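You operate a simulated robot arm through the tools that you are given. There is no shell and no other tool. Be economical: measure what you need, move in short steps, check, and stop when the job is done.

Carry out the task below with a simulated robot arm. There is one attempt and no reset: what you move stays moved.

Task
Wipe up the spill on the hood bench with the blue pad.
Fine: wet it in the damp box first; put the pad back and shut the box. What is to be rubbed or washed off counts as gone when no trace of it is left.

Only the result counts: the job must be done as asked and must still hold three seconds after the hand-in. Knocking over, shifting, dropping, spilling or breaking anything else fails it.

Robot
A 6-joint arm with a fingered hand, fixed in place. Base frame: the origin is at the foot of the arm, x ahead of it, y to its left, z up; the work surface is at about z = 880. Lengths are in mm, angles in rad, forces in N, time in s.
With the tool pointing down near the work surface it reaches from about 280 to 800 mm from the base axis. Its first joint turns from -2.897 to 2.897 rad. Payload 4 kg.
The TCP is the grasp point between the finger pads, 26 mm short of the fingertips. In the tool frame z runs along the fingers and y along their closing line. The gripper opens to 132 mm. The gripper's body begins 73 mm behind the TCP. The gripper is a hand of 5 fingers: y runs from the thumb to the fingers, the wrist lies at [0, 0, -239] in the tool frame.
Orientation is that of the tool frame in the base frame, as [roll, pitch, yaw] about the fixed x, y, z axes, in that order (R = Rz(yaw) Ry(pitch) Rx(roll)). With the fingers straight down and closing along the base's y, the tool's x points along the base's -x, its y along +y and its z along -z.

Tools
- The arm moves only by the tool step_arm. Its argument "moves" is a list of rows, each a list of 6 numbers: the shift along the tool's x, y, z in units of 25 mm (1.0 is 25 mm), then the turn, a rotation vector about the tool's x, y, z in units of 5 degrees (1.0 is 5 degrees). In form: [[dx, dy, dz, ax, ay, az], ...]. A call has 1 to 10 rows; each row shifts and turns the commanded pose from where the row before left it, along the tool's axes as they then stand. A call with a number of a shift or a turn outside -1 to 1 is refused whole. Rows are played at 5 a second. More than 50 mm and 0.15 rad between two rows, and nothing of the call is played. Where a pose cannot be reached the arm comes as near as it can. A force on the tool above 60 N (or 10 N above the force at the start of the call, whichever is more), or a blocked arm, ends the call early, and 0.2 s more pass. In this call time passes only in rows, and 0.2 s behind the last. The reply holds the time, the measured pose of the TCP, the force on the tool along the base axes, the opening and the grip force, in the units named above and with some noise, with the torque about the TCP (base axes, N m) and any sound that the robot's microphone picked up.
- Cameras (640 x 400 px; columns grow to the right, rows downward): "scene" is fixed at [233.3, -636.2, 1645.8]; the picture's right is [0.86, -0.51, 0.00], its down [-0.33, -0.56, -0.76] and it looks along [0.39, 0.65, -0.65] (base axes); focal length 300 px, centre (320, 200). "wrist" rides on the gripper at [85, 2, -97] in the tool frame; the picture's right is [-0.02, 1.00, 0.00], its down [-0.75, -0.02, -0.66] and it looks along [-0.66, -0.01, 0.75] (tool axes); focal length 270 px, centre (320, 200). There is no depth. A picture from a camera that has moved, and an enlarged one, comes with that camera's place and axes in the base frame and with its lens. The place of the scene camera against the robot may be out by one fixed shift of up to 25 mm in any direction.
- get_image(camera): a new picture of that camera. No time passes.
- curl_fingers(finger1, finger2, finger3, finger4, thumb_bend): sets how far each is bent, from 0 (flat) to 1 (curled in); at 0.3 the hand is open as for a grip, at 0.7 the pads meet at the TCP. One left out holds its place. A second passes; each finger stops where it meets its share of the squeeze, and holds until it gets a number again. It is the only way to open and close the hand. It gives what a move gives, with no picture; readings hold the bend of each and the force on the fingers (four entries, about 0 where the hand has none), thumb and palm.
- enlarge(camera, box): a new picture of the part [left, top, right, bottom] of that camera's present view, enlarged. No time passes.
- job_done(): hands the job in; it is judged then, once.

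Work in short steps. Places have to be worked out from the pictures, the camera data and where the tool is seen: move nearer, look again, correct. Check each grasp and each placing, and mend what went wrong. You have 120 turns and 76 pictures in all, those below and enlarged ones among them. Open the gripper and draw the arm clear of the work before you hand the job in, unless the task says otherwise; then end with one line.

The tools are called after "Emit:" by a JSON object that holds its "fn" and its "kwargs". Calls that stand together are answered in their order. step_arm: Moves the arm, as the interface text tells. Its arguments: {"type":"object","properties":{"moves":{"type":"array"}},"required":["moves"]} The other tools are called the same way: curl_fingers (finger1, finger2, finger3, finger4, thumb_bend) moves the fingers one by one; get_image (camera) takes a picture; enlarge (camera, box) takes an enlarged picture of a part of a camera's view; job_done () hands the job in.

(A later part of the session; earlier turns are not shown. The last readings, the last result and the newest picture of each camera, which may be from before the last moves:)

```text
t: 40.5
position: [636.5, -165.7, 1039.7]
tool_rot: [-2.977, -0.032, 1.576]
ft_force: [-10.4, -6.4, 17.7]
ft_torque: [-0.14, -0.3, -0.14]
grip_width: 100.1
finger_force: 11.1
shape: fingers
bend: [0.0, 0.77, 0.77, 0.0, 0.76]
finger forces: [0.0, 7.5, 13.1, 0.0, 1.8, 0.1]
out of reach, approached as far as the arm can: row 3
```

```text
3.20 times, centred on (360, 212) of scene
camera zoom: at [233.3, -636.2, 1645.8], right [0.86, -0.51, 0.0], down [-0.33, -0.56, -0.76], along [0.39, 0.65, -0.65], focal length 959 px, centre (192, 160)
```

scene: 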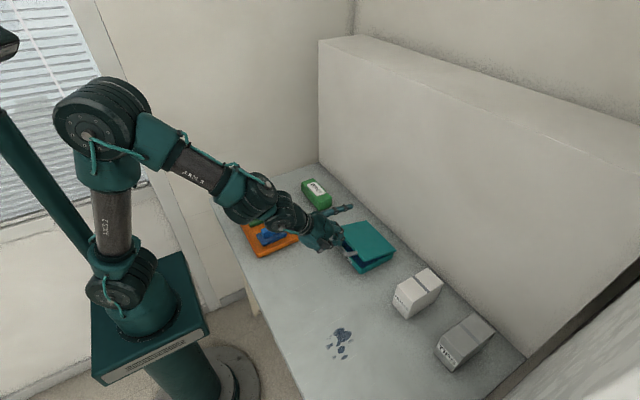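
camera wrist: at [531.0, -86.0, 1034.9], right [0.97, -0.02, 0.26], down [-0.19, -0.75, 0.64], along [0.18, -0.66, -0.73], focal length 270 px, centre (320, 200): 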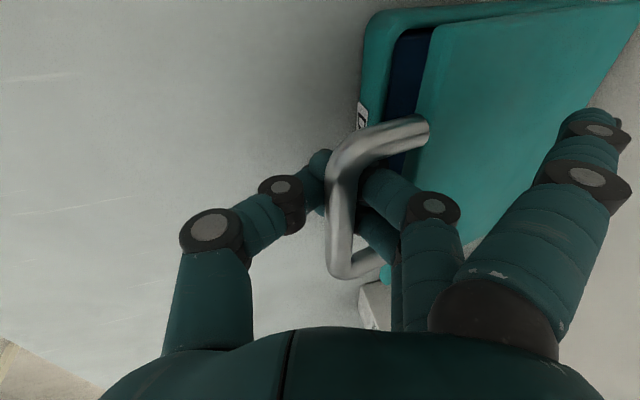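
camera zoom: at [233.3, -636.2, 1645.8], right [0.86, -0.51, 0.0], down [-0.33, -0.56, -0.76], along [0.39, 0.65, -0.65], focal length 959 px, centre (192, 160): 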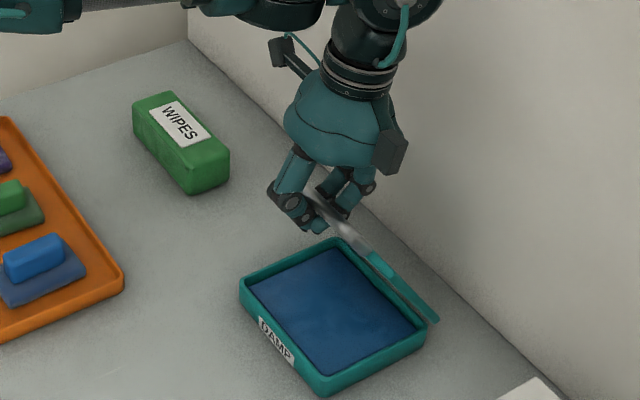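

The lid is around 70° up. I'll ease the strain, release the bar and look before pushing the lid fully back.

Emit:
{"fn": "step_arm", "kwargs": {"moves": [[-0.15, -0.25, -0.2, -0.5, 0, 0]]}}

Emit:
{"fn": "curl_fingers", "kwargs": {"finger2": 0.5, "finger3": 0.5, "thumb_bend": 0.4}}

Emit:
{"fn": "get_image", "kwargs": {"camera": "wrist"}}

```text
t: 40.9
position: [628.9, -172.0, 1051.0]
tool_rot: [-3.009, -0.008, 1.582]
ft_force: [2.2, 1.8, -4.2]
ft_torque: [0.0, 0.04, 0.0]
grip_width: 98.4
finger_force: 0.0
shape: fingers
bend: [0.0, 0.77, 0.77, 0.0, 0.76]
finger forces: [0.0, 0.1, 0.0, 0.0, 0.0, 0.0]
```

```text
t: 41.9
position: [627.4, -174.3, 1051.8]
tool_rot: [-3.013, -0.008, 1.578]
ft_force: [-13.0, -0.8, 17.3]
ft_torque: [-0.14, -0.06, -0.08]
grip_width: 152.8
finger_force: 11.2
shape: fingers
bend: [0.0, 0.65, 0.66, 0.0, 0.4]
finger forces: [0.0, 11.2, 10.9, 0.1, 0.0, 0.0]
```

```text
39 pictures are left
camera wrist: at [639.7, -90.1, 1148.8], right [0.99, -0.01, -0.13], down [0.08, -0.76, 0.65], along [-0.1, -0.65, -0.75], focal length 270 px, centre (320, 200)
```

wrist: 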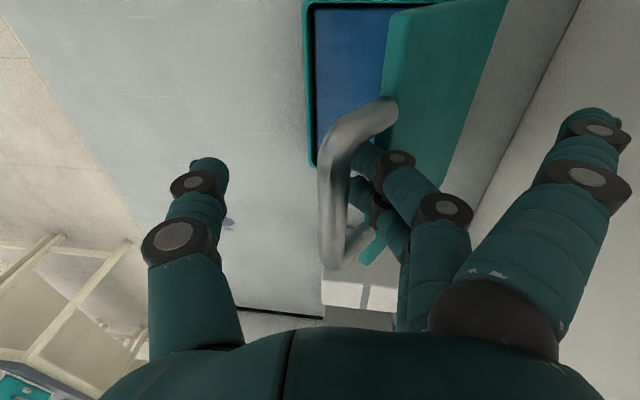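

The fingers are pressing on the lid edge and the lid is at about 55°. I'll withdraw up and back, then push the lid open from its underside with closed fingers tilted forward.

Emit:
{"fn": "step_arm", "kwargs": {"moves": [[0, -0.13, -0.8, 0, 0, 0], [0, -0.13, -0.8, 0, 0, 0], [0, -0.13, -0.6, 0, 0, 0], [0, -0.8, 0, 0, 0, 0], [0, -0.9, 0, -1, 0, 0], [0, -0.9, 0, -1, 0, 0], [0, -0.9, 0, -1, 0, 0], [0, 0, 0, -1, 0, 0], [0, 0, 0, -1, 0, 0], [0, 0, 0, -1, 0, 0]]}}

Emit:
{"fn": "curl_fingers", "kwargs": {"finger1": 0.7, "finger2": 0.7, "finger3": 0.7, "finger4": 0.7, "thumb_bend": 0.7}}

Emit:
{"fn": "get_image", "kwargs": {"camera": "scene"}}

```text
t: 42.5
position: [621.2, -163.6, 1080.6]
tool_rot: [-3.022, -0.001, 1.552]
ft_force: [4.6, -6.4, -10.7]
ft_torque: [-0.26, 0.36, -0.31]
grip_width: 152.5
finger_force: 8.2
shape: fingers
bend: [0.0, 0.47, 0.47, 0.0, 0.4]
finger forces: [0.0, 12.6, 3.4, 0.0, 0.0, 0.0]
out of reach, approached as far as the arm can: row 1, 2, 3
stopped in row 3: the force on the tool passed its limit at 95 N (the readings are from after the stop); the commanded pose is now the measured one
```

```text
t: 43.5
position: [622.0, -163.5, 1078.5]
tool_rot: [-3.02, -0.004, 1.553]
ft_force: [25.6, -14.0, -46.9]
ft_torque: [-0.2, 0.64, -0.28]
grip_width: 45.3
finger_force: 31.2
shape: fingers
bend: [0.51, 0.45, 0.48, 0.55, 0.7]
finger forces: [9.7, 27.6, 12.5, 12.0, 0.0, 0.0]
```

```text
38 pictures are left
```

scene: 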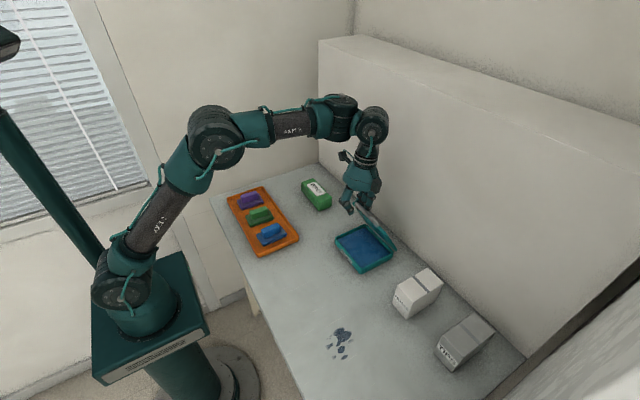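

The fingertips are still hooked under the bar. I'm opening all fingers flat to free it.

Emit:
{"fn": "curl_fingers", "kwargs": {"finger1": 0.0, "finger2": 0.2, "finger3": 0.2, "finger4": 0.0, "thumb_bend": 0.4}}

Emit:
{"fn": "get_image", "kwargs": {"camera": "wrist"}}

Emit:
{"fn": "enlarge", "kwargs": {"camera": "scene", "box": [310, 150, 430, 280]}}

```text
t: 44.5
position: [621.2, -162.6, 1080.4]
tool_rot: [-3.022, -0.001, 1.556]
ft_force: [-0.4, 0.2, -0.7]
ft_torque: [-0.02, -0.01, -0.01]
grip_width: 152.4
finger_force: 0.0
shape: fingers
bend: [0.0, 0.2, 0.2, 0.0, 0.4]
finger forces: [0.0, 0.1, 0.1, 0.0, 0.0, 0.0]
```

```text
37 pictures are left
camera wrist: at [634.1, -78.0, 1177.6], right [0.99, -0.04, -0.12], down [0.05, -0.76, 0.65], along [-0.11, -0.65, -0.75], focal length 270 px, centre (320, 200)
```

wrist: 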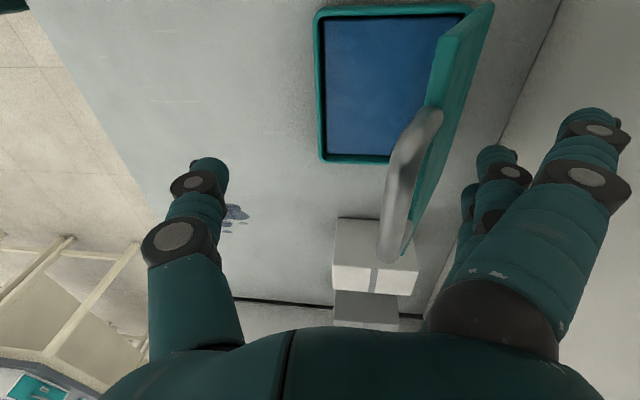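

```text
3.08 times, centred on (370, 215) of scene
camera zoom: at [233.3, -636.2, 1645.8], right [0.86, -0.51, 0.0], down [-0.33, -0.56, -0.76], along [0.39, 0.65, -0.65], focal length 922 px, centre (166, 154)
```

zoom: 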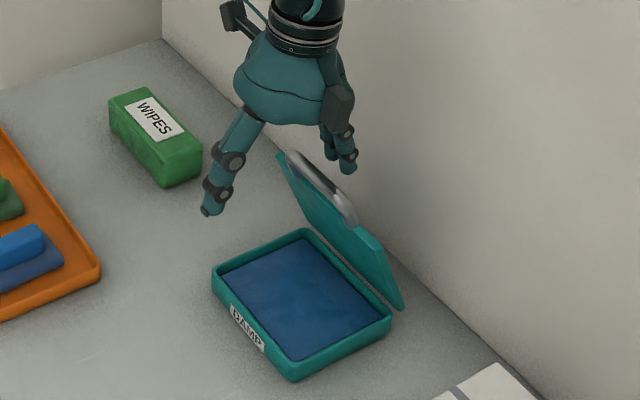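

The lid is now about 73° open, held by friction, and the hand is free. I'm raising the hand clear first.

Emit:
{"fn": "step_arm", "kwargs": {"moves": [[0, 0, -0.8, 0, 0, 0], [0, 0, -0.8, -1, 0, 0], [0, 0, -0.8, -1, 0, 0], [0, -0.4, -0.5, -1, 0, 0], [0, -0.8, 0, -1, 0, 0], [0, -0.8, 0, -1, 0, 0], [0, -0.8, 0, -1, 0, 0], [0, -0.8, 0, -1, 0, 0], [0, 0, 0, -1, 0, 0]]}}

```text
t: 46.5
position: [539.2, -160.8, 1131.3]
tool_rot: [2.562, -0.001, 1.555]
ft_force: [0.3, -0.8, 0.1]
ft_torque: [0.0, 0.03, 0.02]
grip_width: 152.4
finger_force: 0.1
shape: fingers
bend: [0.0, 0.2, 0.2, 0.0, 0.4]
finger forces: [0.0, 0.1, 0.1, 0.0, 0.1, 0.0]
out of reach, approached as far as the arm can: row 1
```

Tilted 33° and clear. I'll make a fist and come down in front of the raised lid.

Emit:
{"fn": "curl_fingers", "kwargs": {"finger1": 0.8, "finger2": 0.8, "finger3": 0.8, "finger4": 0.8, "thumb_bend": 0.7}}

Emit:
{"fn": "step_arm", "kwargs": {"moves": [[-0.4, -0.1, 0.87, 0, 0, 0], [0, -0.1, 0.87, 0, 0, 0], [0, -0.1, 0.87, 0, 0, 0], [0, -0.1, 0.87, 0, 0, 0]]}}

Emit:
{"fn": "enlarge", "kwargs": {"camera": "scene", "box": [310, 150, 430, 280]}}

```text
t: 47.5
position: [537.5, -160.6, 1131.1]
tool_rot: [2.562, -0.002, 1.557]
ft_force: [0.6, -0.3, -0.7]
ft_torque: [0.02, -0.01, 0.02]
grip_width: 21.8
finger_force: 0.1
shape: fingers
bend: [0.8, 0.78, 0.78, 0.8, 0.7]
finger forces: [0.0, 0.0, 0.0, 0.0, 0.0, 0.0]
```

```text
t: 48.5
position: [577.7, -170.7, 1052.1]
tool_rot: [2.562, -0.002, 1.556]
ft_force: [-0.2, -0.4, -0.5]
ft_torque: [0.01, 0.0, -0.02]
grip_width: 21.8
finger_force: 0.0
shape: fingers
bend: [0.8, 0.78, 0.78, 0.8, 0.7]
finger forces: [0.0, 0.1, 0.1, 0.0, 0.0, 0.0]
```

```text
3.08 times, centred on (370, 215) of scene
camera zoom: at [233.3, -636.2, 1645.8], right [0.86, -0.51, 0.0], down [-0.33, -0.56, -0.76], along [0.39, 0.65, -0.65], focal length 922 px, centre (166, 154)
```

zoom: 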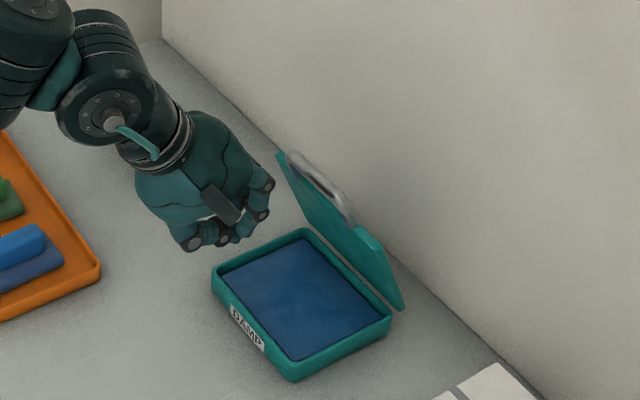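

Clear view. I'm lowering slightly and pushing forward (+x) against the lid in steps.

Emit:
{"fn": "step_arm", "kwargs": {"moves": [[0, -0.4, 0.6, 0, 0, 0], [0, 0.67, 0.44, 0, 0, 0], [0, 0.67, 0.44, 0, 0, 0], [0, 0.67, 0.44, 0, 0, 0]]}}

Emit:
{"fn": "step_arm", "kwargs": {"moves": [[0, 0.5, 0.33, 0, 0, 0], [0, 0.5, 0.33, 0, 0, 0]]}}

Emit:
{"fn": "enlarge", "kwargs": {"camera": "scene", "box": [310, 150, 430, 280]}}

```text
t: 49.5
position: [638.5, -171.8, 1033.0]
tool_rot: [2.562, -0.002, 1.555]
ft_force: [-0.7, 0.0, 0.6]
ft_torque: [0.02, 0.0, 0.0]
grip_width: 21.9
finger_force: 0.1
shape: fingers
bend: [0.8, 0.78, 0.78, 0.8, 0.7]
finger forces: [0.0, 0.5, 0.0, 0.1, 0.0, 0.0]
```

```text
t: 50.1
position: [668.4, -173.3, 1034.6]
tool_rot: [2.562, 0.0, 1.555]
ft_force: [0.0, 0.1, -0.2]
ft_torque: [0.0, 0.0, 0.04]
grip_width: 21.9
finger_force: 0.2
shape: fingers
bend: [0.8, 0.78, 0.78, 0.8, 0.7]
finger forces: [0.1, 0.3, 0.0, 0.0, 0.0, 0.0]
```

```text
3.08 times, centred on (370, 215) of scene
camera zoom: at [233.3, -636.2, 1645.8], right [0.86, -0.51, 0.0], down [-0.33, -0.56, -0.76], along [0.39, 0.65, -0.65], focal length 922 px, centre (166, 154)
```

zoom: 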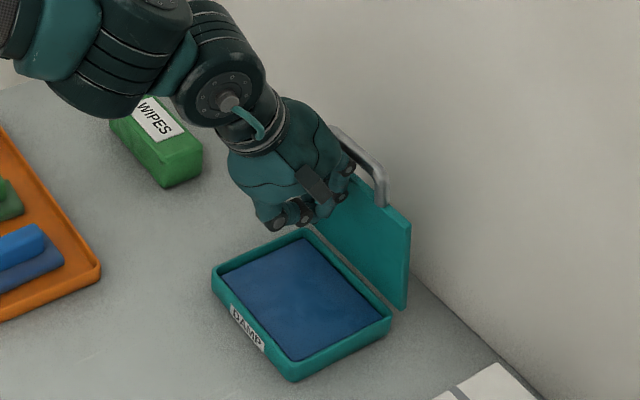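

The lid now stands about vertical. Pushing a bit further so it leans back.

Emit:
{"fn": "step_arm", "kwargs": {"moves": [[0, 0.5, 0.33, 0, 0, 0], [0, 0.5, 0.33, 0, 0, 0]]}}

Emit:
{"fn": "enlarge", "kwargs": {"camera": "scene", "box": [310, 150, 430, 280]}}

```text
t: 50.7
position: [697.8, -173.4, 1034.6]
tool_rot: [2.564, -0.003, 1.555]
ft_force: [-1.3, -0.3, 0.3]
ft_torque: [0.01, 0.0, 0.02]
grip_width: 22.0
finger_force: 0.1
shape: fingers
bend: [0.8, 0.78, 0.78, 0.8, 0.7]
finger forces: [0.2, 0.1, 0.0, 0.0, 0.0, 0.1]
```

```text
3.08 times, centred on (370, 215) of scene
camera zoom: at [233.3, -636.2, 1645.8], right [0.86, -0.51, 0.0], down [-0.33, -0.56, -0.76], along [0.39, 0.65, -0.65], focal length 922 px, centre (166, 154)
```

zoom: 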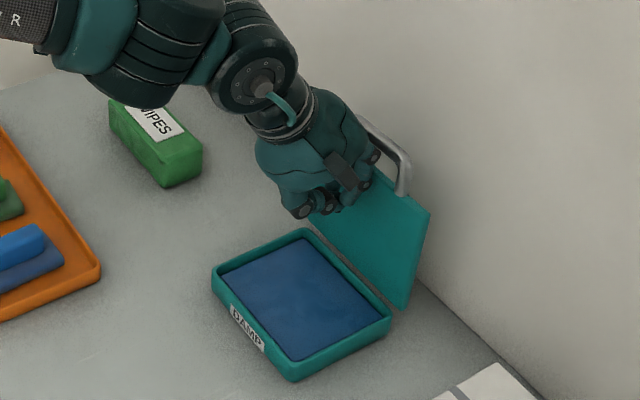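

The lid leans back past vertical. Now retreating, levelling the hand and turning back to the default yaw for the pad.

Emit:
{"fn": "step_arm", "kwargs": {"moves": [[0, -0.84, -0.55, 0, 0, 0], [0, -0.84, -0.55, 0, 0, 0], [0, -0.84, -0.55, 0, 0, 0], [0, -0.84, -0.85, 1, 0, 0], [0, -0.84, -0.85, 1, 0, 0], [0, -0.5, -0.8, 1, 0, 0], [0, -0.5, -0.8, 1, 0, 0], [0, -0.3, -0.8, 1, 0, 0], [0, -0.3, -0.8, 1, 0, 0], [0, 0, 0, 0.62, 0, 0]]}}

Emit:
{"fn": "step_arm", "kwargs": {"moves": [[0.9, 0, 0, 0, 0, -1], [0.9, 0, 0, 0, 0, -1], [0.9, 0, 0, 0, 0, -1], [0.9, 0, 0, 0, 0, -1], [0.8, 0, 0, 0, 0, -1], [0.8, 0, 0, 0, 0, -1], [0, 0, 0, 0, 0, -1], [0, 0, 0, 0, 0, -1], [0, 0, 0, 0, 0, -1]]}}

Emit:
{"fn": "step_arm", "kwargs": {"moves": [[0, 0, 0, 0, 0, -1], [0, 0, 0, 0, 0, -1], [0, 0, 0, 0, 0, -1], [0, 0, 0, 0, 0, -1], [0, 0, 0, 0, 0, -1], [0, 0, 0, 0, 0, -1], [0, 0, 0, 0, 0, -1], [0, 0, 0, 0, 0, -1], [0, 0, 0, 0, 0, -1]]}}

```text
t: 52.9
position: [504.7, -170.1, 1114.0]
tool_rot: [-3.141, -0.003, 1.556]
ft_force: [-0.8, -0.1, 0.4]
ft_torque: [-0.01, -0.01, 0.0]
grip_width: 22.1
finger_force: 0.1
shape: fingers
bend: [0.8, 0.78, 0.78, 0.8, 0.7]
finger forces: [0.0, 0.1, 0.0, 0.0, 0.0, 0.1]
```

```text
t: 54.9
position: [480.4, -43.7, 1115.0]
tool_rot: [3.14, 0.001, 2.342]
ft_force: [-0.6, 0.6, -0.7]
ft_torque: [0.02, 0.0, 0.03]
grip_width: 21.8
finger_force: 0.0
shape: fingers
bend: [0.8, 0.78, 0.78, 0.8, 0.7]
finger forces: [0.0, 0.0, 0.1, 0.1, 0.0, 0.0]
```

```text
t: 56.9
position: [479.4, -44.4, 1114.9]
tool_rot: [3.14, 0.002, 3.126]
ft_force: [0.2, 0.1, -0.2]
ft_torque: [0.03, -0.01, 0.01]
grip_width: 21.7
finger_force: 0.0
shape: fingers
bend: [0.8, 0.78, 0.78, 0.8, 0.7]
finger forces: [0.1, 0.0, 0.0, 0.0, 0.1, 0.0]
```

Default yaw is restored. Moving above the blue pad's grip with the hand half open.

Emit:
{"fn": "step_arm", "kwargs": {"moves": [[0.48, 0.68, 0.9, 0, 0, -0.17], [0.48, 0.68, 0.9, 0, 0, 0], [0.48, 0.68, 0.9, 0, 0, 0], [0.48, 0.68, 0.9, 0, 0, 0]]}}

Emit:
{"fn": "curl_fingers", "kwargs": {"finger1": 0.53, "finger2": 0.53, "finger3": 0.53, "finger4": 0.53, "thumb_bend": 0.53}}

Emit:
{"fn": "get_image", "kwargs": {"camera": "wrist"}}

Emit:
{"fn": "enlarge", "kwargs": {"camera": "scene", "box": [210, 150, 330, 270]}}

```text
t: 57.9
position: [433.2, 24.0, 1025.8]
tool_rot: [3.139, 0.003, 3.14]
ft_force: [0.9, -0.6, -0.1]
ft_torque: [-0.01, -0.02, 0.03]
grip_width: 22.0
finger_force: 0.0
shape: fingers
bend: [0.8, 0.78, 0.78, 0.8, 0.7]
finger forces: [0.0, 0.0, 0.0, 0.0, 0.0, 0.0]
```

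```text
t: 58.9
position: [432.9, 23.9, 1025.7]
tool_rot: [3.14, 0.003, 3.141]
ft_force: [0.5, -0.1, 0.0]
ft_torque: [0.02, 0.01, 0.0]
grip_width: 64.7
finger_force: 0.0
shape: fingers
bend: [0.53, 0.53, 0.53, 0.53, 0.53]
finger forces: [0.0, 0.0, 0.1, 0.0, 0.0, 0.0]
```

```text
32 pictures are left
camera wrist: at [346.8, 25.5, 1122.6], right [0.02, 1.0, 0.0], down [0.75, -0.02, 0.66], along [0.66, -0.01, -0.75], focal length 270 px, centre (320, 200)
```

wrist: 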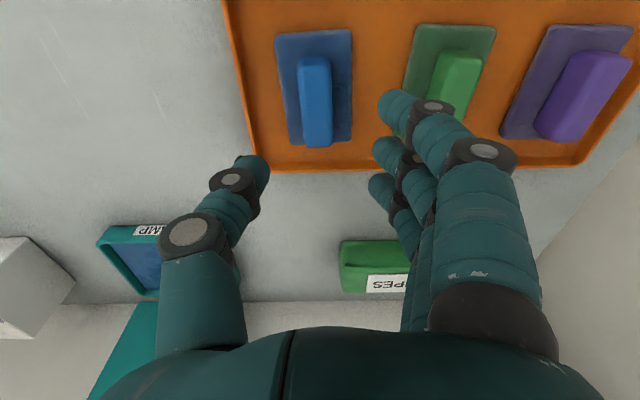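

```text
3.33 times, centred on (270, 210) of scene
camera zoom: at [233.3, -636.2, 1645.8], right [0.86, -0.51, 0.0], down [-0.33, -0.56, -0.76], along [0.39, 0.65, -0.65], focal length 999 px, centre (487, 167)
```

zoom: 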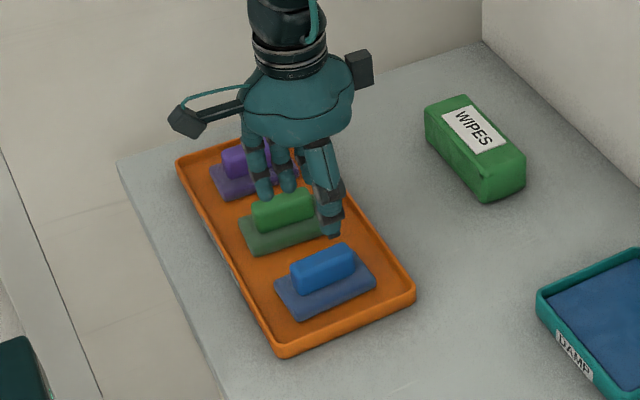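

The blue pad's grip is centred near (433, 23). I'm lowering so the tips reach just above the pad base.

Emit:
{"fn": "step_arm", "kwargs": {"moves": [[0, 0, 0.95, 0, 0, 0], [0, 0, 0.95, 0, 0, 0], [0, 0, 0.95, 0, 0, 0], [0, 0, 0.6, 0, 0, 0]]}}

Emit:
{"fn": "get_image", "kwargs": {"camera": "wrist"}}

Emit:
{"fn": "enlarge", "kwargs": {"camera": "scene", "box": [225, 180, 315, 270]}}

```text
t: 59.9
position: [432.4, 24.8, 938.9]
tool_rot: [3.141, 0.002, -3.141]
ft_force: [-0.3, 1.2, -0.5]
ft_torque: [-0.03, 0.0, -0.02]
grip_width: 65.1
finger_force: 0.1
shape: fingers
bend: [0.53, 0.53, 0.53, 0.53, 0.53]
finger forces: [0.0, 0.0, 0.1, 0.1, 0.1, 0.0]
```

```text
30 pictures are left
camera wrist: at [346.1, 26.1, 1036.4], right [0.02, 1.0, 0.0], down [0.75, -0.02, 0.66], along [0.66, -0.01, -0.75], focal length 270 px, centre (320, 200)
```

wrist: 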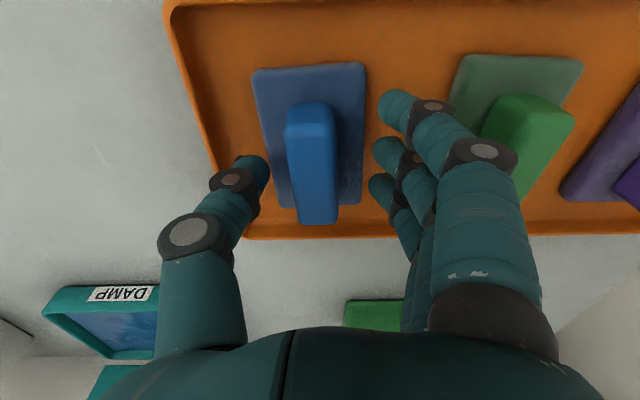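

```text
4.44 times, centred on (270, 225) of scene
camera zoom: at [233.3, -636.2, 1645.8], right [0.86, -0.51, 0.0], down [-0.33, -0.56, -0.76], along [0.39, 0.65, -0.65], focal length 1332 px, centre (542, 89)
```

zoom: 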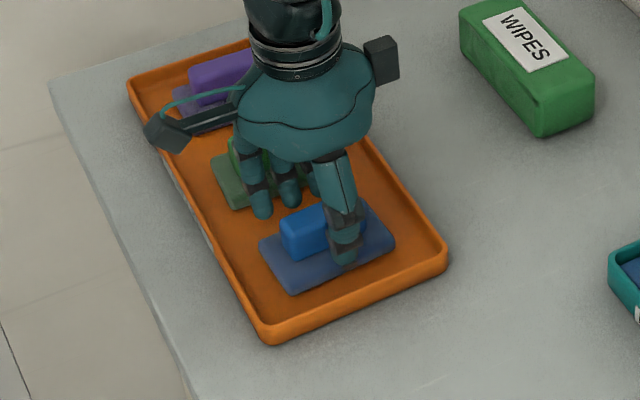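

The pad top is about z 900 and the grip top about 927, centred at (430, 22). Lowering to 929 and closing.

Emit:
{"fn": "step_arm", "kwargs": {"moves": [[0.08, -0.1, 0.4, 0, 0, 0]]}}

Emit:
{"fn": "curl_fingers", "kwargs": {"finger1": 0.8, "finger2": 0.8, "finger3": 0.8, "finger4": 0.8, "thumb_bend": 0.8}}

```text
t: 60.3
position: [429.6, 21.3, 928.2]
tool_rot: [3.139, 0.001, -3.14]
ft_force: [0.1, -0.4, 1.8]
ft_torque: [0.02, -0.02, 0.01]
grip_width: 65.1
finger_force: 1.2
shape: fingers
bend: [0.53, 0.53, 0.53, 0.53, 0.53]
finger forces: [0.1, 0.1, 0.3, 1.1, 0.4, 0.1]
```

```text
t: 61.3
position: [429.0, 22.4, 928.2]
tool_rot: [3.139, 0.003, -3.141]
ft_force: [0.3, 2.0, 5.0]
ft_torque: [-0.14, -0.03, 0.08]
grip_width: 47.0
finger_force: 33.4
shape: fingers
bend: [0.67, 0.67, 0.67, 0.67, 0.62]
finger forces: [8.1, 7.8, 7.8, 8.7, 33.8, 0.0]
```

Firm grip (33 N). Lifting straight up and checking.

Emit:
{"fn": "step_arm", "kwargs": {"moves": [[0, 0, -0.6, 0, 0, 0], [0, 0, -0.8, 0, 0, 0], [0, 0, -0.8, 0, 0, 0], [0, 0, -0.8, 0, 0, 0]]}}

Emit:
{"fn": "get_image", "kwargs": {"camera": "wrist"}}

Emit:
{"fn": "enlarge", "kwargs": {"camera": "scene", "box": [225, 150, 345, 270]}}

```text
t: 62.3
position: [431.2, 20.5, 1003.9]
tool_rot: [3.141, 0.002, -3.141]
ft_force: [0.7, 0.6, -0.7]
ft_torque: [-0.01, 0.03, 0.01]
grip_width: 47.2
finger_force: 32.5
shape: fingers
bend: [0.67, 0.67, 0.67, 0.67, 0.62]
finger forces: [7.8, 7.4, 7.3, 8.3, 34.8, 0.0]
```

```text
28 pictures are left
camera wrist: at [345.0, 22.1, 1100.6], right [0.02, 1.0, 0.0], down [0.75, -0.02, 0.66], along [0.66, -0.01, -0.75], focal length 270 px, centre (320, 200)
```

wrist: 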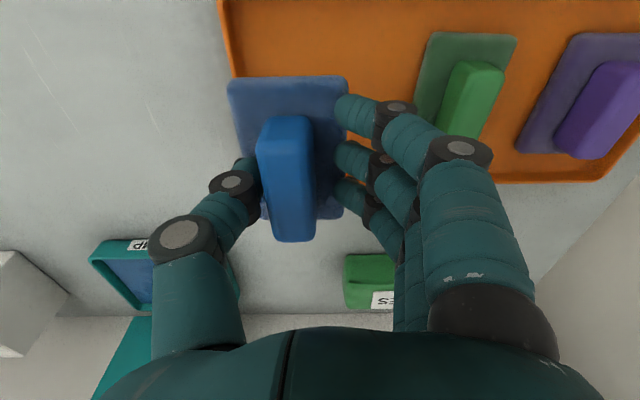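

```text
3.33 times, centred on (285, 210) of scene
camera zoom: at [233.3, -636.2, 1645.8], right [0.86, -0.51, 0.0], down [-0.33, -0.56, -0.76], along [0.39, 0.65, -0.65], focal length 999 px, centre (437, 167)
```

zoom: 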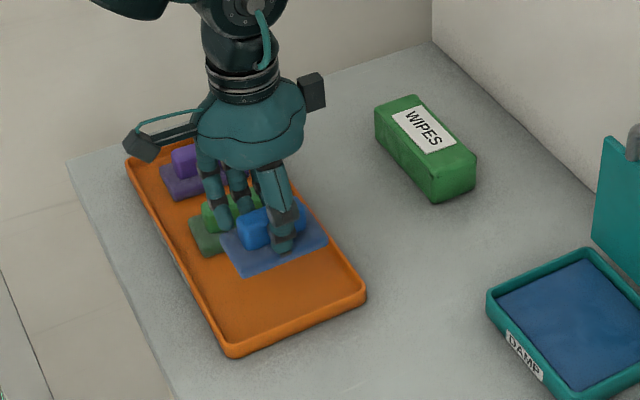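

The pad is held level; its centre lies about 12 mm to -y and 4 mm to -x of the TCP. I'm carrying it over the damp box.

Emit:
{"fn": "step_arm", "kwargs": {"moves": [[-0.86, -0.73, 0, 0, 0, 0], [-0.86, -0.73, 0, 0, 0, 0], [-0.86, -0.73, 0, 0, 0, 0], [-0.86, -0.73, 0, 0, 0, 0], [-0.86, -0.73, 0, 0, 0, 0], [-0.86, -0.73, 0, 0, 0, 0], [-0.86, -0.73, 0, 0, 0, 0], [-0.86, -0.73, 0, 0, 0, 0], [-0.86, -0.73, 0, 0, 0, 0], [-0.86, -0.73, 0, 0, 0, 0]]}}

Emit:
{"fn": "get_image", "kwargs": {"camera": "wrist"}}

Emit:
{"fn": "enlarge", "kwargs": {"camera": "scene", "box": [300, 150, 420, 280]}}

```text
t: 64.5
position: [644.6, -160.6, 1003.6]
tool_rot: [3.141, -0.001, 3.141]
ft_force: [0.9, -0.4, -0.1]
ft_torque: [0.0, 0.04, -0.03]
grip_width: 47.0
finger_force: 32.0
shape: fingers
bend: [0.67, 0.67, 0.67, 0.67, 0.62]
finger forces: [7.9, 7.3, 7.2, 7.9, 34.2, 0.0]
```

```text
26 pictures are left
camera wrist: at [559.4, -158.9, 1101.6], right [0.02, 1.0, 0.0], down [0.75, -0.02, 0.66], along [0.66, -0.01, -0.75], focal length 270 px, centre (320, 200)
```

wrist: 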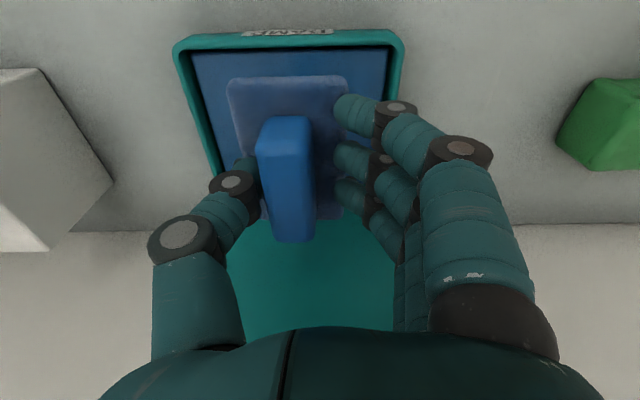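

```text
3.08 times, centred on (360, 215) of scene
camera zoom: at [233.3, -636.2, 1645.8], right [0.86, -0.51, 0.0], down [-0.33, -0.56, -0.76], along [0.39, 0.65, -0.65], focal length 922 px, centre (197, 154)
```

zoom: 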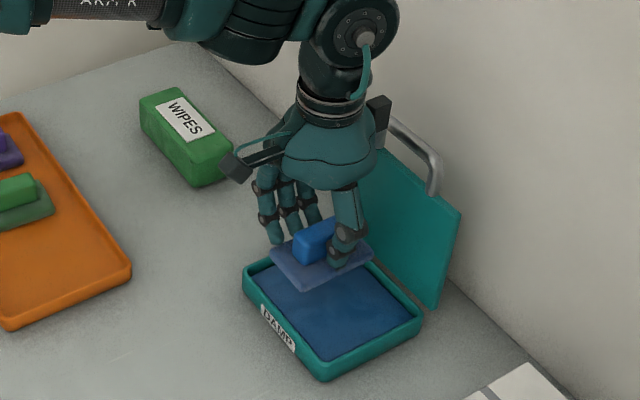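

Aligned over the sponge. I'm shifting a few mm to centre and lowering.

Emit:
{"fn": "step_arm", "kwargs": {"moves": [[-0.2, -0.18, 0.4, 0, 0, 0], [0, 0, 0.6, 0, 0, 0], [0, 0, 0.5, 0, 0, 0]]}}

Emit:
{"fn": "step_arm", "kwargs": {"moves": [[0, 0, 0.2, 0, 0, 0], [0, 0, 0.2, 0, 0, 0]]}}

```text
t: 65.3
position: [650.6, -165.8, 966.0]
tool_rot: [3.138, 0.001, -3.141]
ft_force: [0.1, -0.4, -0.5]
ft_torque: [0.03, -0.01, -0.01]
grip_width: 47.3
finger_force: 31.8
shape: fingers
bend: [0.67, 0.67, 0.67, 0.67, 0.62]
finger forces: [7.8, 7.3, 7.2, 7.9, 34.3, 0.0]
```

```text
t: 65.9
position: [650.7, -164.5, 956.2]
tool_rot: [3.139, 0.0, 3.141]
ft_force: [-0.3, -0.8, -0.3]
ft_torque: [0.01, 0.01, 0.03]
grip_width: 47.3
finger_force: 32.0
shape: fingers
bend: [0.67, 0.67, 0.67, 0.67, 0.62]
finger forces: [7.7, 7.4, 7.3, 7.9, 34.1, 0.1]
```

No contact yet; continuing down in small steps.

Emit:
{"fn": "step_arm", "kwargs": {"moves": [[0, 0, 0.16, 0, 0, 0], [0, 0, 0.16, 0, 0, 0]]}}

Emit:
{"fn": "step_arm", "kwargs": {"moves": [[0, 0, 0.12, 0, 0, 0], [0, 0, 0.12, 0, 0, 0]]}}

```text
t: 66.5
position: [650.6, -165.7, 947.9]
tool_rot: [3.14, 0.002, -3.141]
ft_force: [-1.1, 0.2, -0.5]
ft_torque: [0.01, -0.03, 0.0]
grip_width: 47.2
finger_force: 32.4
shape: fingers
bend: [0.67, 0.67, 0.67, 0.67, 0.62]
finger forces: [7.8, 7.3, 7.2, 7.9, 34.1, 0.0]
```

```text
t: 67.1
position: [650.4, -164.4, 945.1]
tool_rot: [3.14, 0.006, 3.141]
ft_force: [-2.5, 1.9, 22.0]
ft_torque: [-0.83, 0.2, -0.07]
grip_width: 47.2
finger_force: 32.1
shape: fingers
bend: [0.68, 0.68, 0.67, 0.67, 0.62]
finger forces: [8.6, 7.3, 7.2, 7.4, 33.7, 0.0]
```

Contact at 22 N on the sponge. Checking how the pad sits.

Emit:
{"fn": "get_image", "kwargs": {"camera": "wrist"}}

Emit:
{"fn": "enlarge", "kwargs": {"camera": "scene", "box": [320, 190, 410, 280]}}

```text
24 pictures are left
camera wrist: at [564.6, -163.3, 1041.5], right [0.02, 1.0, 0.0], down [0.75, -0.02, 0.66], along [0.66, -0.01, -0.75], focal length 270 px, centre (320, 200)
```

wrist: 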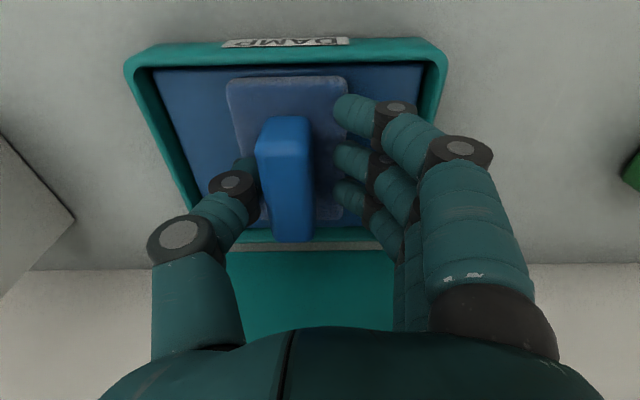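

```text
4.44 times, centred on (365, 235) of scene
camera zoom: at [233.3, -636.2, 1645.8], right [0.86, -0.51, 0.0], down [-0.33, -0.56, -0.76], along [0.39, 0.65, -0.65], focal length 1332 px, centre (120, 44)
```

zoom: 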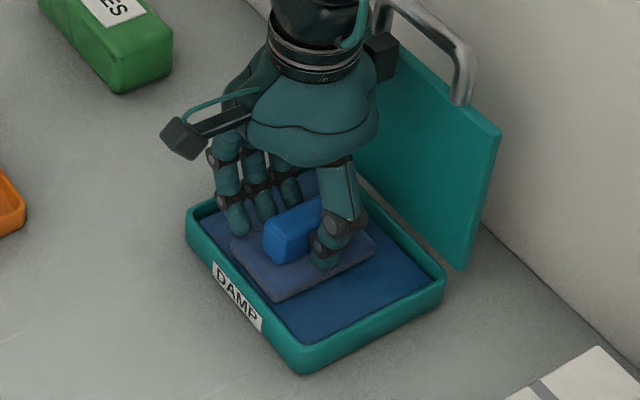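

The pad lies on the sponge. I'll hold the press for a second with a small rub, then lift.

Emit:
{"fn": "step_arm", "kwargs": {"moves": [[0, 0, 0, 0, 0, 0], [0.12, 0, 0, 0, 0, 0], [0, 0, 0, 0, 0, 0], [-0.2, 0, 0, 0, 0, 0], [0, 0, 0, 0, 0, 0], [0.08, 0, 0, 0, 0, 0], [0, 0, 0, 0, 0, 0]]}}

Emit:
{"fn": "step_arm", "kwargs": {"moves": [[0, 0, -0.4, 0, 0, 0], [0, 0, -0.8, 0, 0, 0], [0, 0, -0.8, 0, 0, 0], [0, 0, -0.8, 0, 0, 0]]}}

Emit:
{"fn": "enlarge", "kwargs": {"camera": "scene", "box": [320, 190, 410, 280]}}

```text
t: 68.7
position: [651.1, -164.8, 943.6]
tool_rot: [-3.14, 0.003, 3.141]
ft_force: [-2.0, 3.4, 38.6]
ft_torque: [-0.99, 0.3, -0.25]
grip_width: 47.5
finger_force: 47.0
shape: fingers
bend: [0.68, 0.68, 0.68, 0.68, 0.63]
finger forces: [12.0, 9.2, 8.6, 8.6, 55.7, 0.1]
```

```text
t: 69.7
position: [648.9, -165.1, 1012.4]
tool_rot: [3.14, -0.001, 3.139]
ft_force: [0.0, 0.3, -1.1]
ft_torque: [0.02, 0.01, 0.02]
grip_width: 47.6
finger_force: 33.7
shape: fingers
bend: [0.68, 0.68, 0.68, 0.68, 0.63]
finger forces: [7.9, 7.0, 7.4, 8.5, 36.5, 0.0]
```

```text
4.44 times, centred on (365, 235) of scene
camera zoom: at [233.3, -636.2, 1645.8], right [0.86, -0.51, 0.0], down [-0.33, -0.56, -0.76], along [0.39, 0.65, -0.65], focal length 1332 px, centre (120, 44)
```

zoom: 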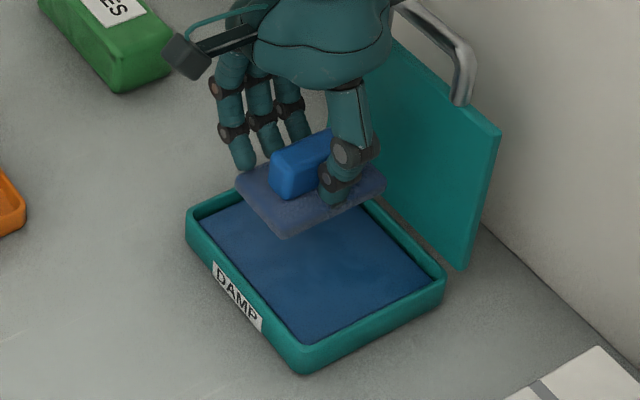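

The pad has been wetted and is still well held. The earlier views put the spill at x 393–471, y -427 to -351, so I'm carrying the pad to the start just beyond its +y edge.

Emit:
{"fn": "step_arm", "kwargs": {"moves": [[0.85, -0.63, 0, 0, 0, 0], [0.85, -0.63, 0, 0, 0, 0], [0.85, -0.63, 0, 0, 0, 0], [0.85, -0.63, 0, 0, 0, 0], [0.85, -0.63, 0, 0, 0, 0], [0.85, -0.63, 0, 0, 0, 0], [0.85, -0.63, 0, 0, 0, 0], [0.85, -0.63, 0, 0, 0, 0], [0.85, -0.63, 0, 0, 0, 0], [0.85, -0.63, 0, 0, 0, 0]]}}

Emit:
{"fn": "get_image", "kwargs": {"camera": "scene"}}

Emit:
{"fn": "get_image", "kwargs": {"camera": "wrist"}}

```text
t: 71.9
position: [436.9, -322.9, 1010.0]
tool_rot: [3.14, 0.002, 3.14]
ft_force: [0.2, 0.4, -1.3]
ft_torque: [0.0, -0.04, 0.0]
grip_width: 47.3
finger_force: 32.9
shape: fingers
bend: [0.68, 0.68, 0.68, 0.68, 0.62]
finger forces: [7.7, 6.8, 7.1, 8.1, 35.9, 0.0]
```

```text
21 pictures are left
```

scene: 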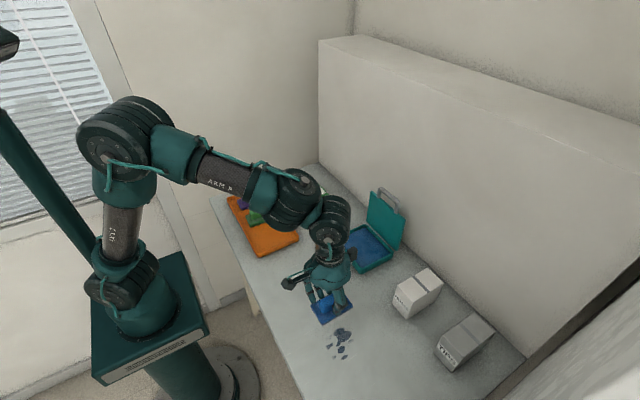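

```text
20 pictures are left
camera wrist: at [351.3, -321.6, 1107.5], right [0.02, 1.0, 0.0], down [0.75, -0.02, 0.66], along [0.66, -0.01, -0.75], focal length 270 px, centre (320, 200)
```

wrist: 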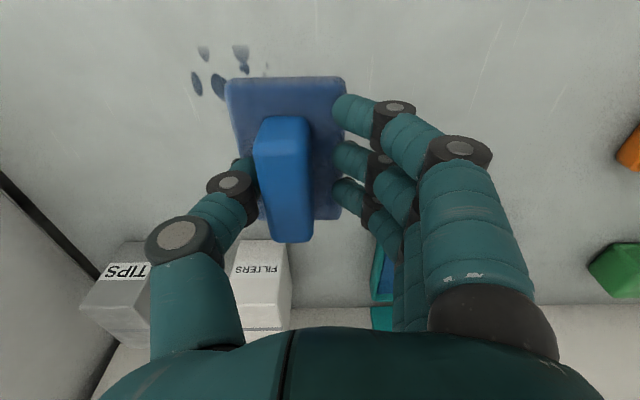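

The spill positions are confirmed (x 395–471, y -427 to -350). Lowering the pad to the bench.

Emit:
{"fn": "step_arm", "kwargs": {"moves": [[0, 0, 0.9, 0, 0, 0], [0, 0, 0.9, 0, 0, 0], [0, 0, 0.9, 0, 0, 0], [0, 0, 0.4, 0, 0, 0]]}}

Emit:
{"fn": "step_arm", "kwargs": {"moves": [[0, 0, 0.12, 0, 0, 0], [0, 0, 0.12, 0, 0, 0]]}}

```text
t: 72.9
position: [437.2, -322.7, 932.3]
tool_rot: [3.139, 0.0, -3.141]
ft_force: [-0.5, 0.5, -0.3]
ft_torque: [-0.01, -0.02, -0.03]
grip_width: 47.7
finger_force: 32.5
shape: fingers
bend: [0.68, 0.68, 0.68, 0.68, 0.62]
finger forces: [7.4, 6.9, 7.0, 7.8, 35.1, 0.1]
```

```text
t: 73.5
position: [437.1, -322.9, 926.5]
tool_rot: [3.139, 0.001, 3.141]
ft_force: [0.0, -0.7, -0.8]
ft_torque: [0.0, 0.0, -0.01]
grip_width: 47.5
finger_force: 32.7
shape: fingers
bend: [0.68, 0.68, 0.68, 0.68, 0.62]
finger forces: [7.4, 7.0, 7.0, 7.8, 35.0, 0.0]
```

Emit:
{"fn": "step_arm", "kwargs": {"moves": [[0, 0, 0.08, 0, 0, 0], [0, 0, 0.08, 0, 0, 0]]}}

```text
t: 74.1
position: [438.1, -323.0, 923.5]
tool_rot: [3.14, 0.001, -3.14]
ft_force: [0.2, -0.4, -1.3]
ft_torque: [0.04, 0.01, 0.01]
grip_width: 47.4
finger_force: 32.3
shape: fingers
bend: [0.68, 0.68, 0.68, 0.68, 0.62]
finger forces: [7.5, 7.0, 7.2, 7.8, 35.0, 0.0]
```

Still free; going down in 1.5 mm steps.

Emit:
{"fn": "step_arm", "kwargs": {"moves": [[0, 0, 0.06, 0, 0, 0], [0, 0, 0.06, 0, 0, 0]]}}

Emit:
{"fn": "step_arm", "kwargs": {"moves": [[0, 0, 0.06, 0, 0, 0], [0, 0, 0.03, 0, 0, 0]]}}

```text
t: 74.7
position: [437.8, -323.4, 922.1]
tool_rot: [-3.14, 0.003, 3.141]
ft_force: [-3.4, 2.8, 23.1]
ft_torque: [-0.94, 0.36, -0.15]
grip_width: 47.6
finger_force: 33.1
shape: fingers
bend: [0.68, 0.68, 0.68, 0.68, 0.63]
finger forces: [9.3, 7.6, 7.0, 7.0, 35.7, 0.0]
```

```text
t: 75.3
position: [438.6, -322.0, 920.6]
tool_rot: [-3.14, 0.005, -3.141]
ft_force: [-8.5, 5.8, 59.9]
ft_torque: [-1.37, 0.36, -0.12]
grip_width: 48.0
finger_force: 47.7
shape: fingers
bend: [0.69, 0.69, 0.68, 0.68, 0.63]
finger forces: [13.3, 10.5, 9.0, 8.3, 54.7, 0.0]
```

Force is 60 N and the torque shows the -y edge touches first. Backing off 1.5 mm and levelling by about 1.5°.

Emit:
{"fn": "step_arm", "kwargs": {"moves": [[0, 0, -0.06, 0.3, 0, 0]]}}

```text
t: 75.7
position: [438.6, -321.3, 920.5]
tool_rot: [-3.12, 0.002, -3.141]
ft_force: [-0.7, 14.6, 48.0]
ft_torque: [0.64, 0.02, -0.32]
grip_width: 47.8
finger_force: 55.2
shape: fingers
bend: [0.7, 0.7, 0.7, 0.7, 0.63]
finger forces: [16.8, 14.7, 14.3, 15.2, 49.3, 0.0]
```

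Emit:
{"fn": "step_arm", "kwargs": {"moves": [[0, 0, -0.05, -0.08, 0, 0]]}}

```text
t: 76.1
position: [438.4, -321.3, 921.8]
tool_rot: [-3.125, 0.002, -3.141]
ft_force: [3.6, 10.9, 30.1]
ft_torque: [0.11, -0.18, -0.02]
grip_width: 47.8
finger_force: 46.8
shape: fingers
bend: [0.7, 0.7, 0.7, 0.7, 0.63]
finger forces: [12.1, 11.3, 11.5, 12.8, 46.2, 0.1]
```

Now 30 N and well centred. Wiping along -y across the spill.

Emit:
{"fn": "step_arm", "kwargs": {"moves": [[0, -0.45, 0.0075, 0, 0, 0], [0, -0.45, 0.0075, 0, 0, 0], [0, -0.45, 0.0075, 0, 0, 0], [0, -0.45, 0.0075, 0, 0, 0], [0, -0.45, 0.0075, 0, 0, 0], [0, -0.45, 0.0075, 0, 0, 0], [0, -0.45, 0.0075, 0, 0, 0], [0, -0.45, 0.0075, 0, 0, 0], [0, -0.45, 0.0075, 0, 0, 0]]}}

Emit:
{"fn": "enlarge", "kwargs": {"camera": "scene", "box": [280, 270, 400, 390]}}

```text
t: 78.1
position: [437.4, -423.7, 921.8]
tool_rot: [-3.123, 0.002, 3.14]
ft_force: [-0.1, -0.3, -0.2]
ft_torque: [0.0, 0.0, 0.01]
grip_width: 47.4
finger_force: 37.1
shape: fingers
bend: [0.69, 0.69, 0.69, 0.69, 0.63]
finger forces: [8.8, 7.7, 7.5, 8.6, 41.6, 0.1]
```

```text
3.33 times, centred on (340, 330) of scene
camera zoom: at [233.3, -636.2, 1645.8], right [0.86, -0.51, 0.0], down [-0.33, -0.56, -0.76], along [0.39, 0.65, -0.65], focal length 999 px, centre (253, -233)
```

zoom: 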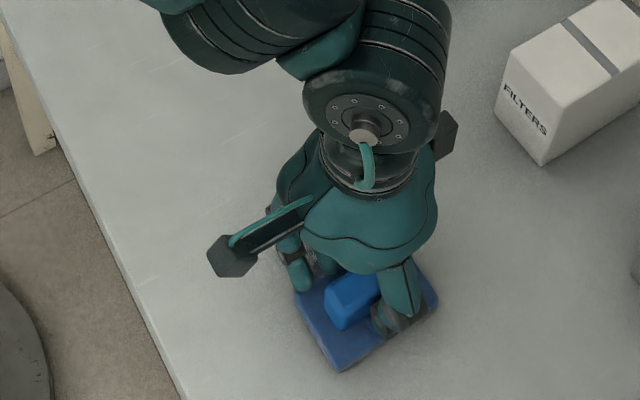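

Contact was lost by the end of the stroke. I'm pressing again here before stroking back.

Emit:
{"fn": "step_arm", "kwargs": {"moves": [[0, 0, 0.05, 0, 0, 0]]}}

Emit:
{"fn": "step_arm", "kwargs": {"moves": [[0, 0, 0.03, 0, 0, 0]]}}

```text
t: 78.5
position: [436.9, -422.6, 920.4]
tool_rot: [-3.123, 0.001, 3.14]
ft_force: [-2.1, 0.5, 10.0]
ft_torque: [-0.06, 0.17, 0.0]
grip_width: 47.7
finger_force: 39.0
shape: fingers
bend: [0.69, 0.69, 0.69, 0.69, 0.62]
finger forces: [10.1, 8.4, 8.0, 8.7, 43.3, 0.0]
```

```text
t: 78.9
position: [438.2, -423.4, 921.6]
tool_rot: [-3.123, 0.005, 3.14]
ft_force: [-6.2, 1.7, 25.3]
ft_torque: [-0.21, 0.28, -0.05]
grip_width: 47.5
finger_force: 42.8
shape: fingers
bend: [0.7, 0.69, 0.69, 0.69, 0.62]
finger forces: [11.9, 9.6, 9.0, 9.7, 45.1, 0.0]
```

25 N now. Shifting 8 mm toward the robot and stroking back along +y.

Emit:
{"fn": "step_arm", "kwargs": {"moves": [[0.3, 0, 0, 0, 0, 0], [0, 0.45, -0.005, 0, 0, 0], [0, 0.45, -0.005, 0, 0, 0], [0, 0.45, -0.005, 0, 0, 0], [0, 0.45, -0.005, 0, 0, 0], [0, 0.45, -0.005, 0, 0, 0], [0, 0.45, -0.005, 0, 0, 0], [0, 0.45, -0.005, 0, 0, 0], [0, 0.45, -0.005, 0, 0, 0]]}}

Emit:
{"fn": "enlarge", "kwargs": {"camera": "scene", "box": [280, 270, 400, 390]}}

```text
t: 80.9
position: [430.8, -334.7, 919.1]
tool_rot: [-3.122, 0.004, 3.138]
ft_force: [0.3, -16.2, 38.9]
ft_torque: [-2.57, 0.02, 0.05]
grip_width: 47.8
finger_force: 40.5
shape: fingers
bend: [0.71, 0.7, 0.7, 0.7, 0.62]
finger forces: [4.6, 3.7, 3.6, 4.0, 65.6, 0.0]
```

```text
3.33 times, centred on (340, 330) of scene
camera zoom: at [233.3, -636.2, 1645.8], right [0.86, -0.51, 0.0], down [-0.33, -0.56, -0.76], along [0.39, 0.65, -0.65], focal length 999 px, centre (253, -233)
```

zoom: 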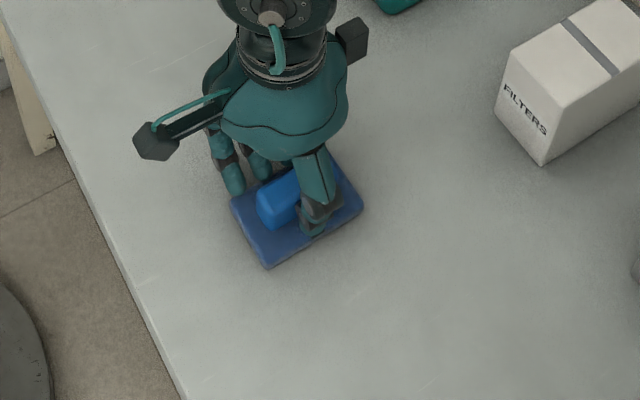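

The spill appears gone in the scene view. One more pass shifted away from the robot (+x) to cover the far edge.

Emit:
{"fn": "step_arm", "kwargs": {"moves": [[-0.35, -0.1, -0.01, 0, 0, 0], [-0.3, -0.3, 0.005, 0, 0, 0], [0, -0.45, 0.0085, 0, 0, 0], [0, -0.45, 0.0085, 0, 0, 0], [0, -0.45, 0.0085, 0, 0, 0], [0, -0.45, 0.0085, 0, 0, 0], [0, -0.45, 0.0085, 0, 0, 0], [0, -0.45, 0.0085, 0, 0, 0], [0, -0.3, 0.0085, 0, 0, 0]]}}

Emit:
{"fn": "step_arm", "kwargs": {"moves": [[0, 0, -0.4, 0, 0, 0], [0, 0, -0.8, 0, 0, 0], [0, 0, -0.8, 0, 0, 0], [0, 0.8, -0.8, 0, 0, 0], [0, 0.9, -0.5, 0, 0, 0], [0, 0.9, 0, 0, 0, 0], [0, 0.9, 0, 0, 0, 0], [0, 0.9, 0, 0, 0, 0], [0, 0.9, 0, 0, 0, 0]]}}

Emit:
{"fn": "enlarge", "kwargs": {"camera": "scene", "box": [290, 290, 390, 390]}}

Emit:
{"fn": "get_image", "kwargs": {"camera": "wrist"}}

```text
t: 81.5
position: [440.7, -337.7, 920.1]
tool_rot: [-3.126, 0.0, 3.138]
ft_force: [-2.0, -1.9, 12.7]
ft_torque: [-0.63, 0.09, -0.08]
grip_width: 47.9
finger_force: 39.3
shape: fingers
bend: [0.7, 0.7, 0.7, 0.7, 0.63]
finger forces: [8.0, 7.1, 7.1, 7.5, 48.8, 0.0]
stopped in row 2: the force on the tool passed its limit at 62 N (the readings are from after the stop); the commanded pose is now the measured one
```

```text
t: 83.5
position: [441.0, -203.9, 999.7]
tool_rot: [-3.127, -0.003, 3.139]
ft_force: [0.0, 0.2, 0.9]
ft_torque: [-0.01, 0.02, -0.03]
grip_width: 47.6
finger_force: 34.8
shape: fingers
bend: [0.69, 0.69, 0.69, 0.69, 0.62]
finger forces: [8.1, 7.3, 7.3, 8.0, 39.3, 0.0]
```

```text
4.00 times, centred on (340, 340) of scene
camera zoom: at [233.3, -636.2, 1645.8], right [0.86, -0.51, 0.0], down [-0.33, -0.56, -0.76], along [0.39, 0.65, -0.65], focal length 1198 px, centre (240, -360)
```

zoom: 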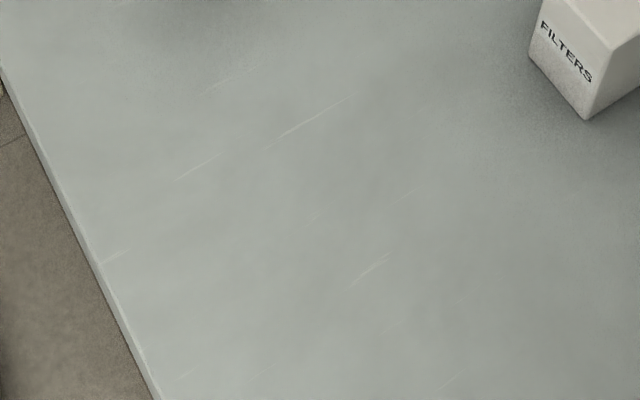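

```text
16 pictures are left
camera wrist: at [354.9, -200.0, 1098.1], right [0.02, 1.0, -0.01], down [0.75, -0.01, 0.66], along [0.66, -0.02, -0.75], focal length 270 px, centre (320, 200)
```

wrist: 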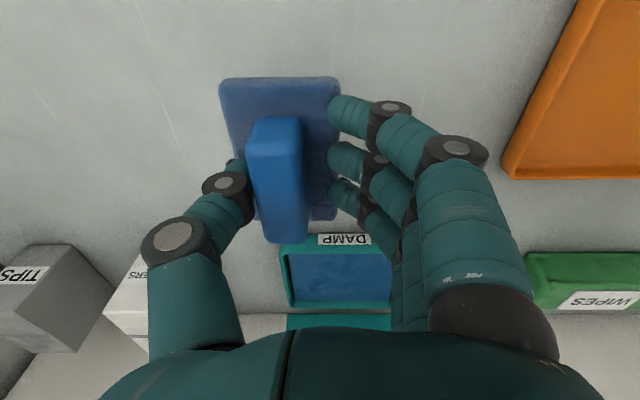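

The spill zone looks clean. One tighter zoom to make sure no faint trace remains.

Emit:
{"fn": "enlarge", "kwargs": {"camera": "scene", "box": [315, 320, 367, 365]}}

```text
8.89 times, centred on (341, 342) of scene
camera zoom: at [233.3, -636.2, 1645.8], right [0.86, -0.51, 0.0], down [-0.33, -0.56, -0.76], along [0.39, 0.65, -0.65], focal length 2663 px, centre (133, -1067)
```

zoom: 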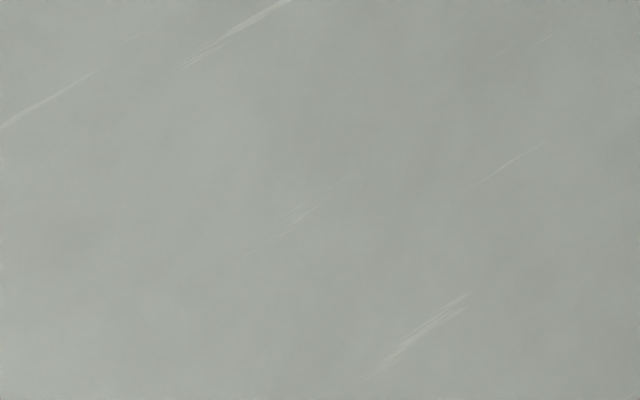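

No trace remains. Now carrying the pad back to its tray slot (pad centre about (430, 22)), with the hand levelled.

Emit:
{"fn": "step_arm", "kwargs": {"moves": [[0.03, 0.965, 0, -0.16, 0, 0], [0.03, 0.965, 0, 0, 0, 0], [0.03, 0.965, 0, 0, 0, 0], [0.03, 0.965, 0, 0, 0, 0], [0.03, 0.965, 0, 0, 0, 0], [0.03, 0.965, 0, 0, 0, 0], [0.03, 0.965, 0, 0, 0, 0], [0.03, 0.965, 0, 0, 0, 0], [0.03, 0.965, 0, 0, 0, 0], [0.03, 0.965, 0, 0, 0, 0]]}}

Emit:
{"fn": "step_arm", "kwargs": {"moves": [[0, 0, 0.8, 0, 0, 0], [0, 0, 0.8, 0, 0, 0]]}}

Emit:
{"fn": "get_image", "kwargs": {"camera": "wrist"}}

Emit:
{"fn": "enlarge", "kwargs": {"camera": "scene", "box": [220, 170, 320, 270]}}

```text
t: 85.7
position: [433.7, 37.7, 998.6]
tool_rot: [-3.14, -0.005, 3.14]
ft_force: [-0.6, -0.2, -0.6]
ft_torque: [0.0, 0.0, -0.01]
grip_width: 47.6
finger_force: 33.9
shape: fingers
bend: [0.69, 0.69, 0.69, 0.69, 0.62]
finger forces: [7.9, 7.3, 7.2, 7.6, 37.1, 0.0]
```

```text
t: 86.2
position: [434.7, 38.2, 958.7]
tool_rot: [3.14, -0.004, 3.141]
ft_force: [0.3, 0.3, -0.6]
ft_torque: [0.01, -0.01, -0.01]
grip_width: 47.8
finger_force: 33.5
shape: fingers
bend: [0.69, 0.69, 0.69, 0.69, 0.62]
finger forces: [7.8, 7.1, 7.2, 7.6, 37.0, 0.1]
```

```text
14 pictures are left
camera wrist: at [349.1, 39.7, 1055.8], right [0.02, 1.0, 0.0], down [0.75, -0.02, 0.66], along [0.66, -0.01, -0.75], focal length 270 px, centre (320, 200)
```

wrist: 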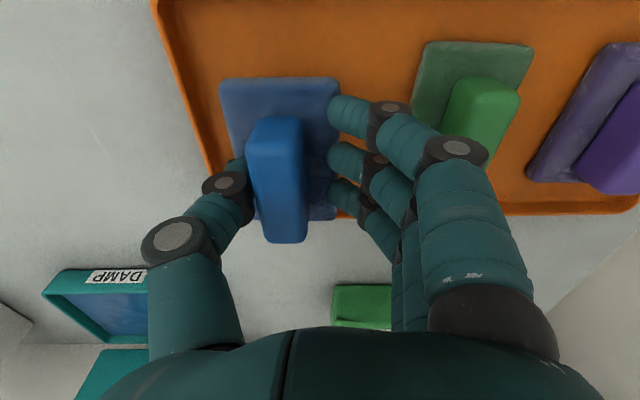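

```text
4.00 times, centred on (270, 220) of scene
camera zoom: at [233.3, -636.2, 1645.8], right [0.86, -0.51, 0.0], down [-0.33, -0.56, -0.76], along [0.39, 0.65, -0.65], focal length 1198 px, centre (520, 120)
```

zoom: 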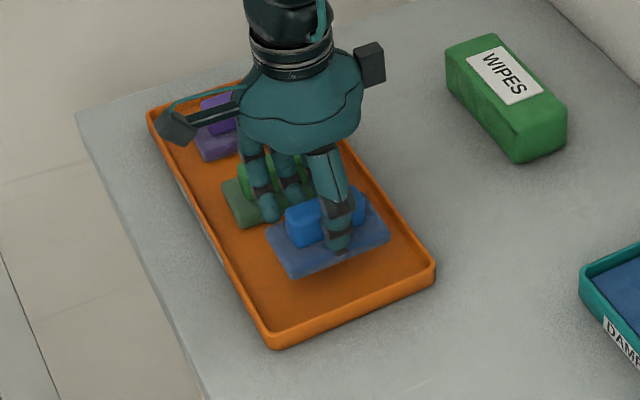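

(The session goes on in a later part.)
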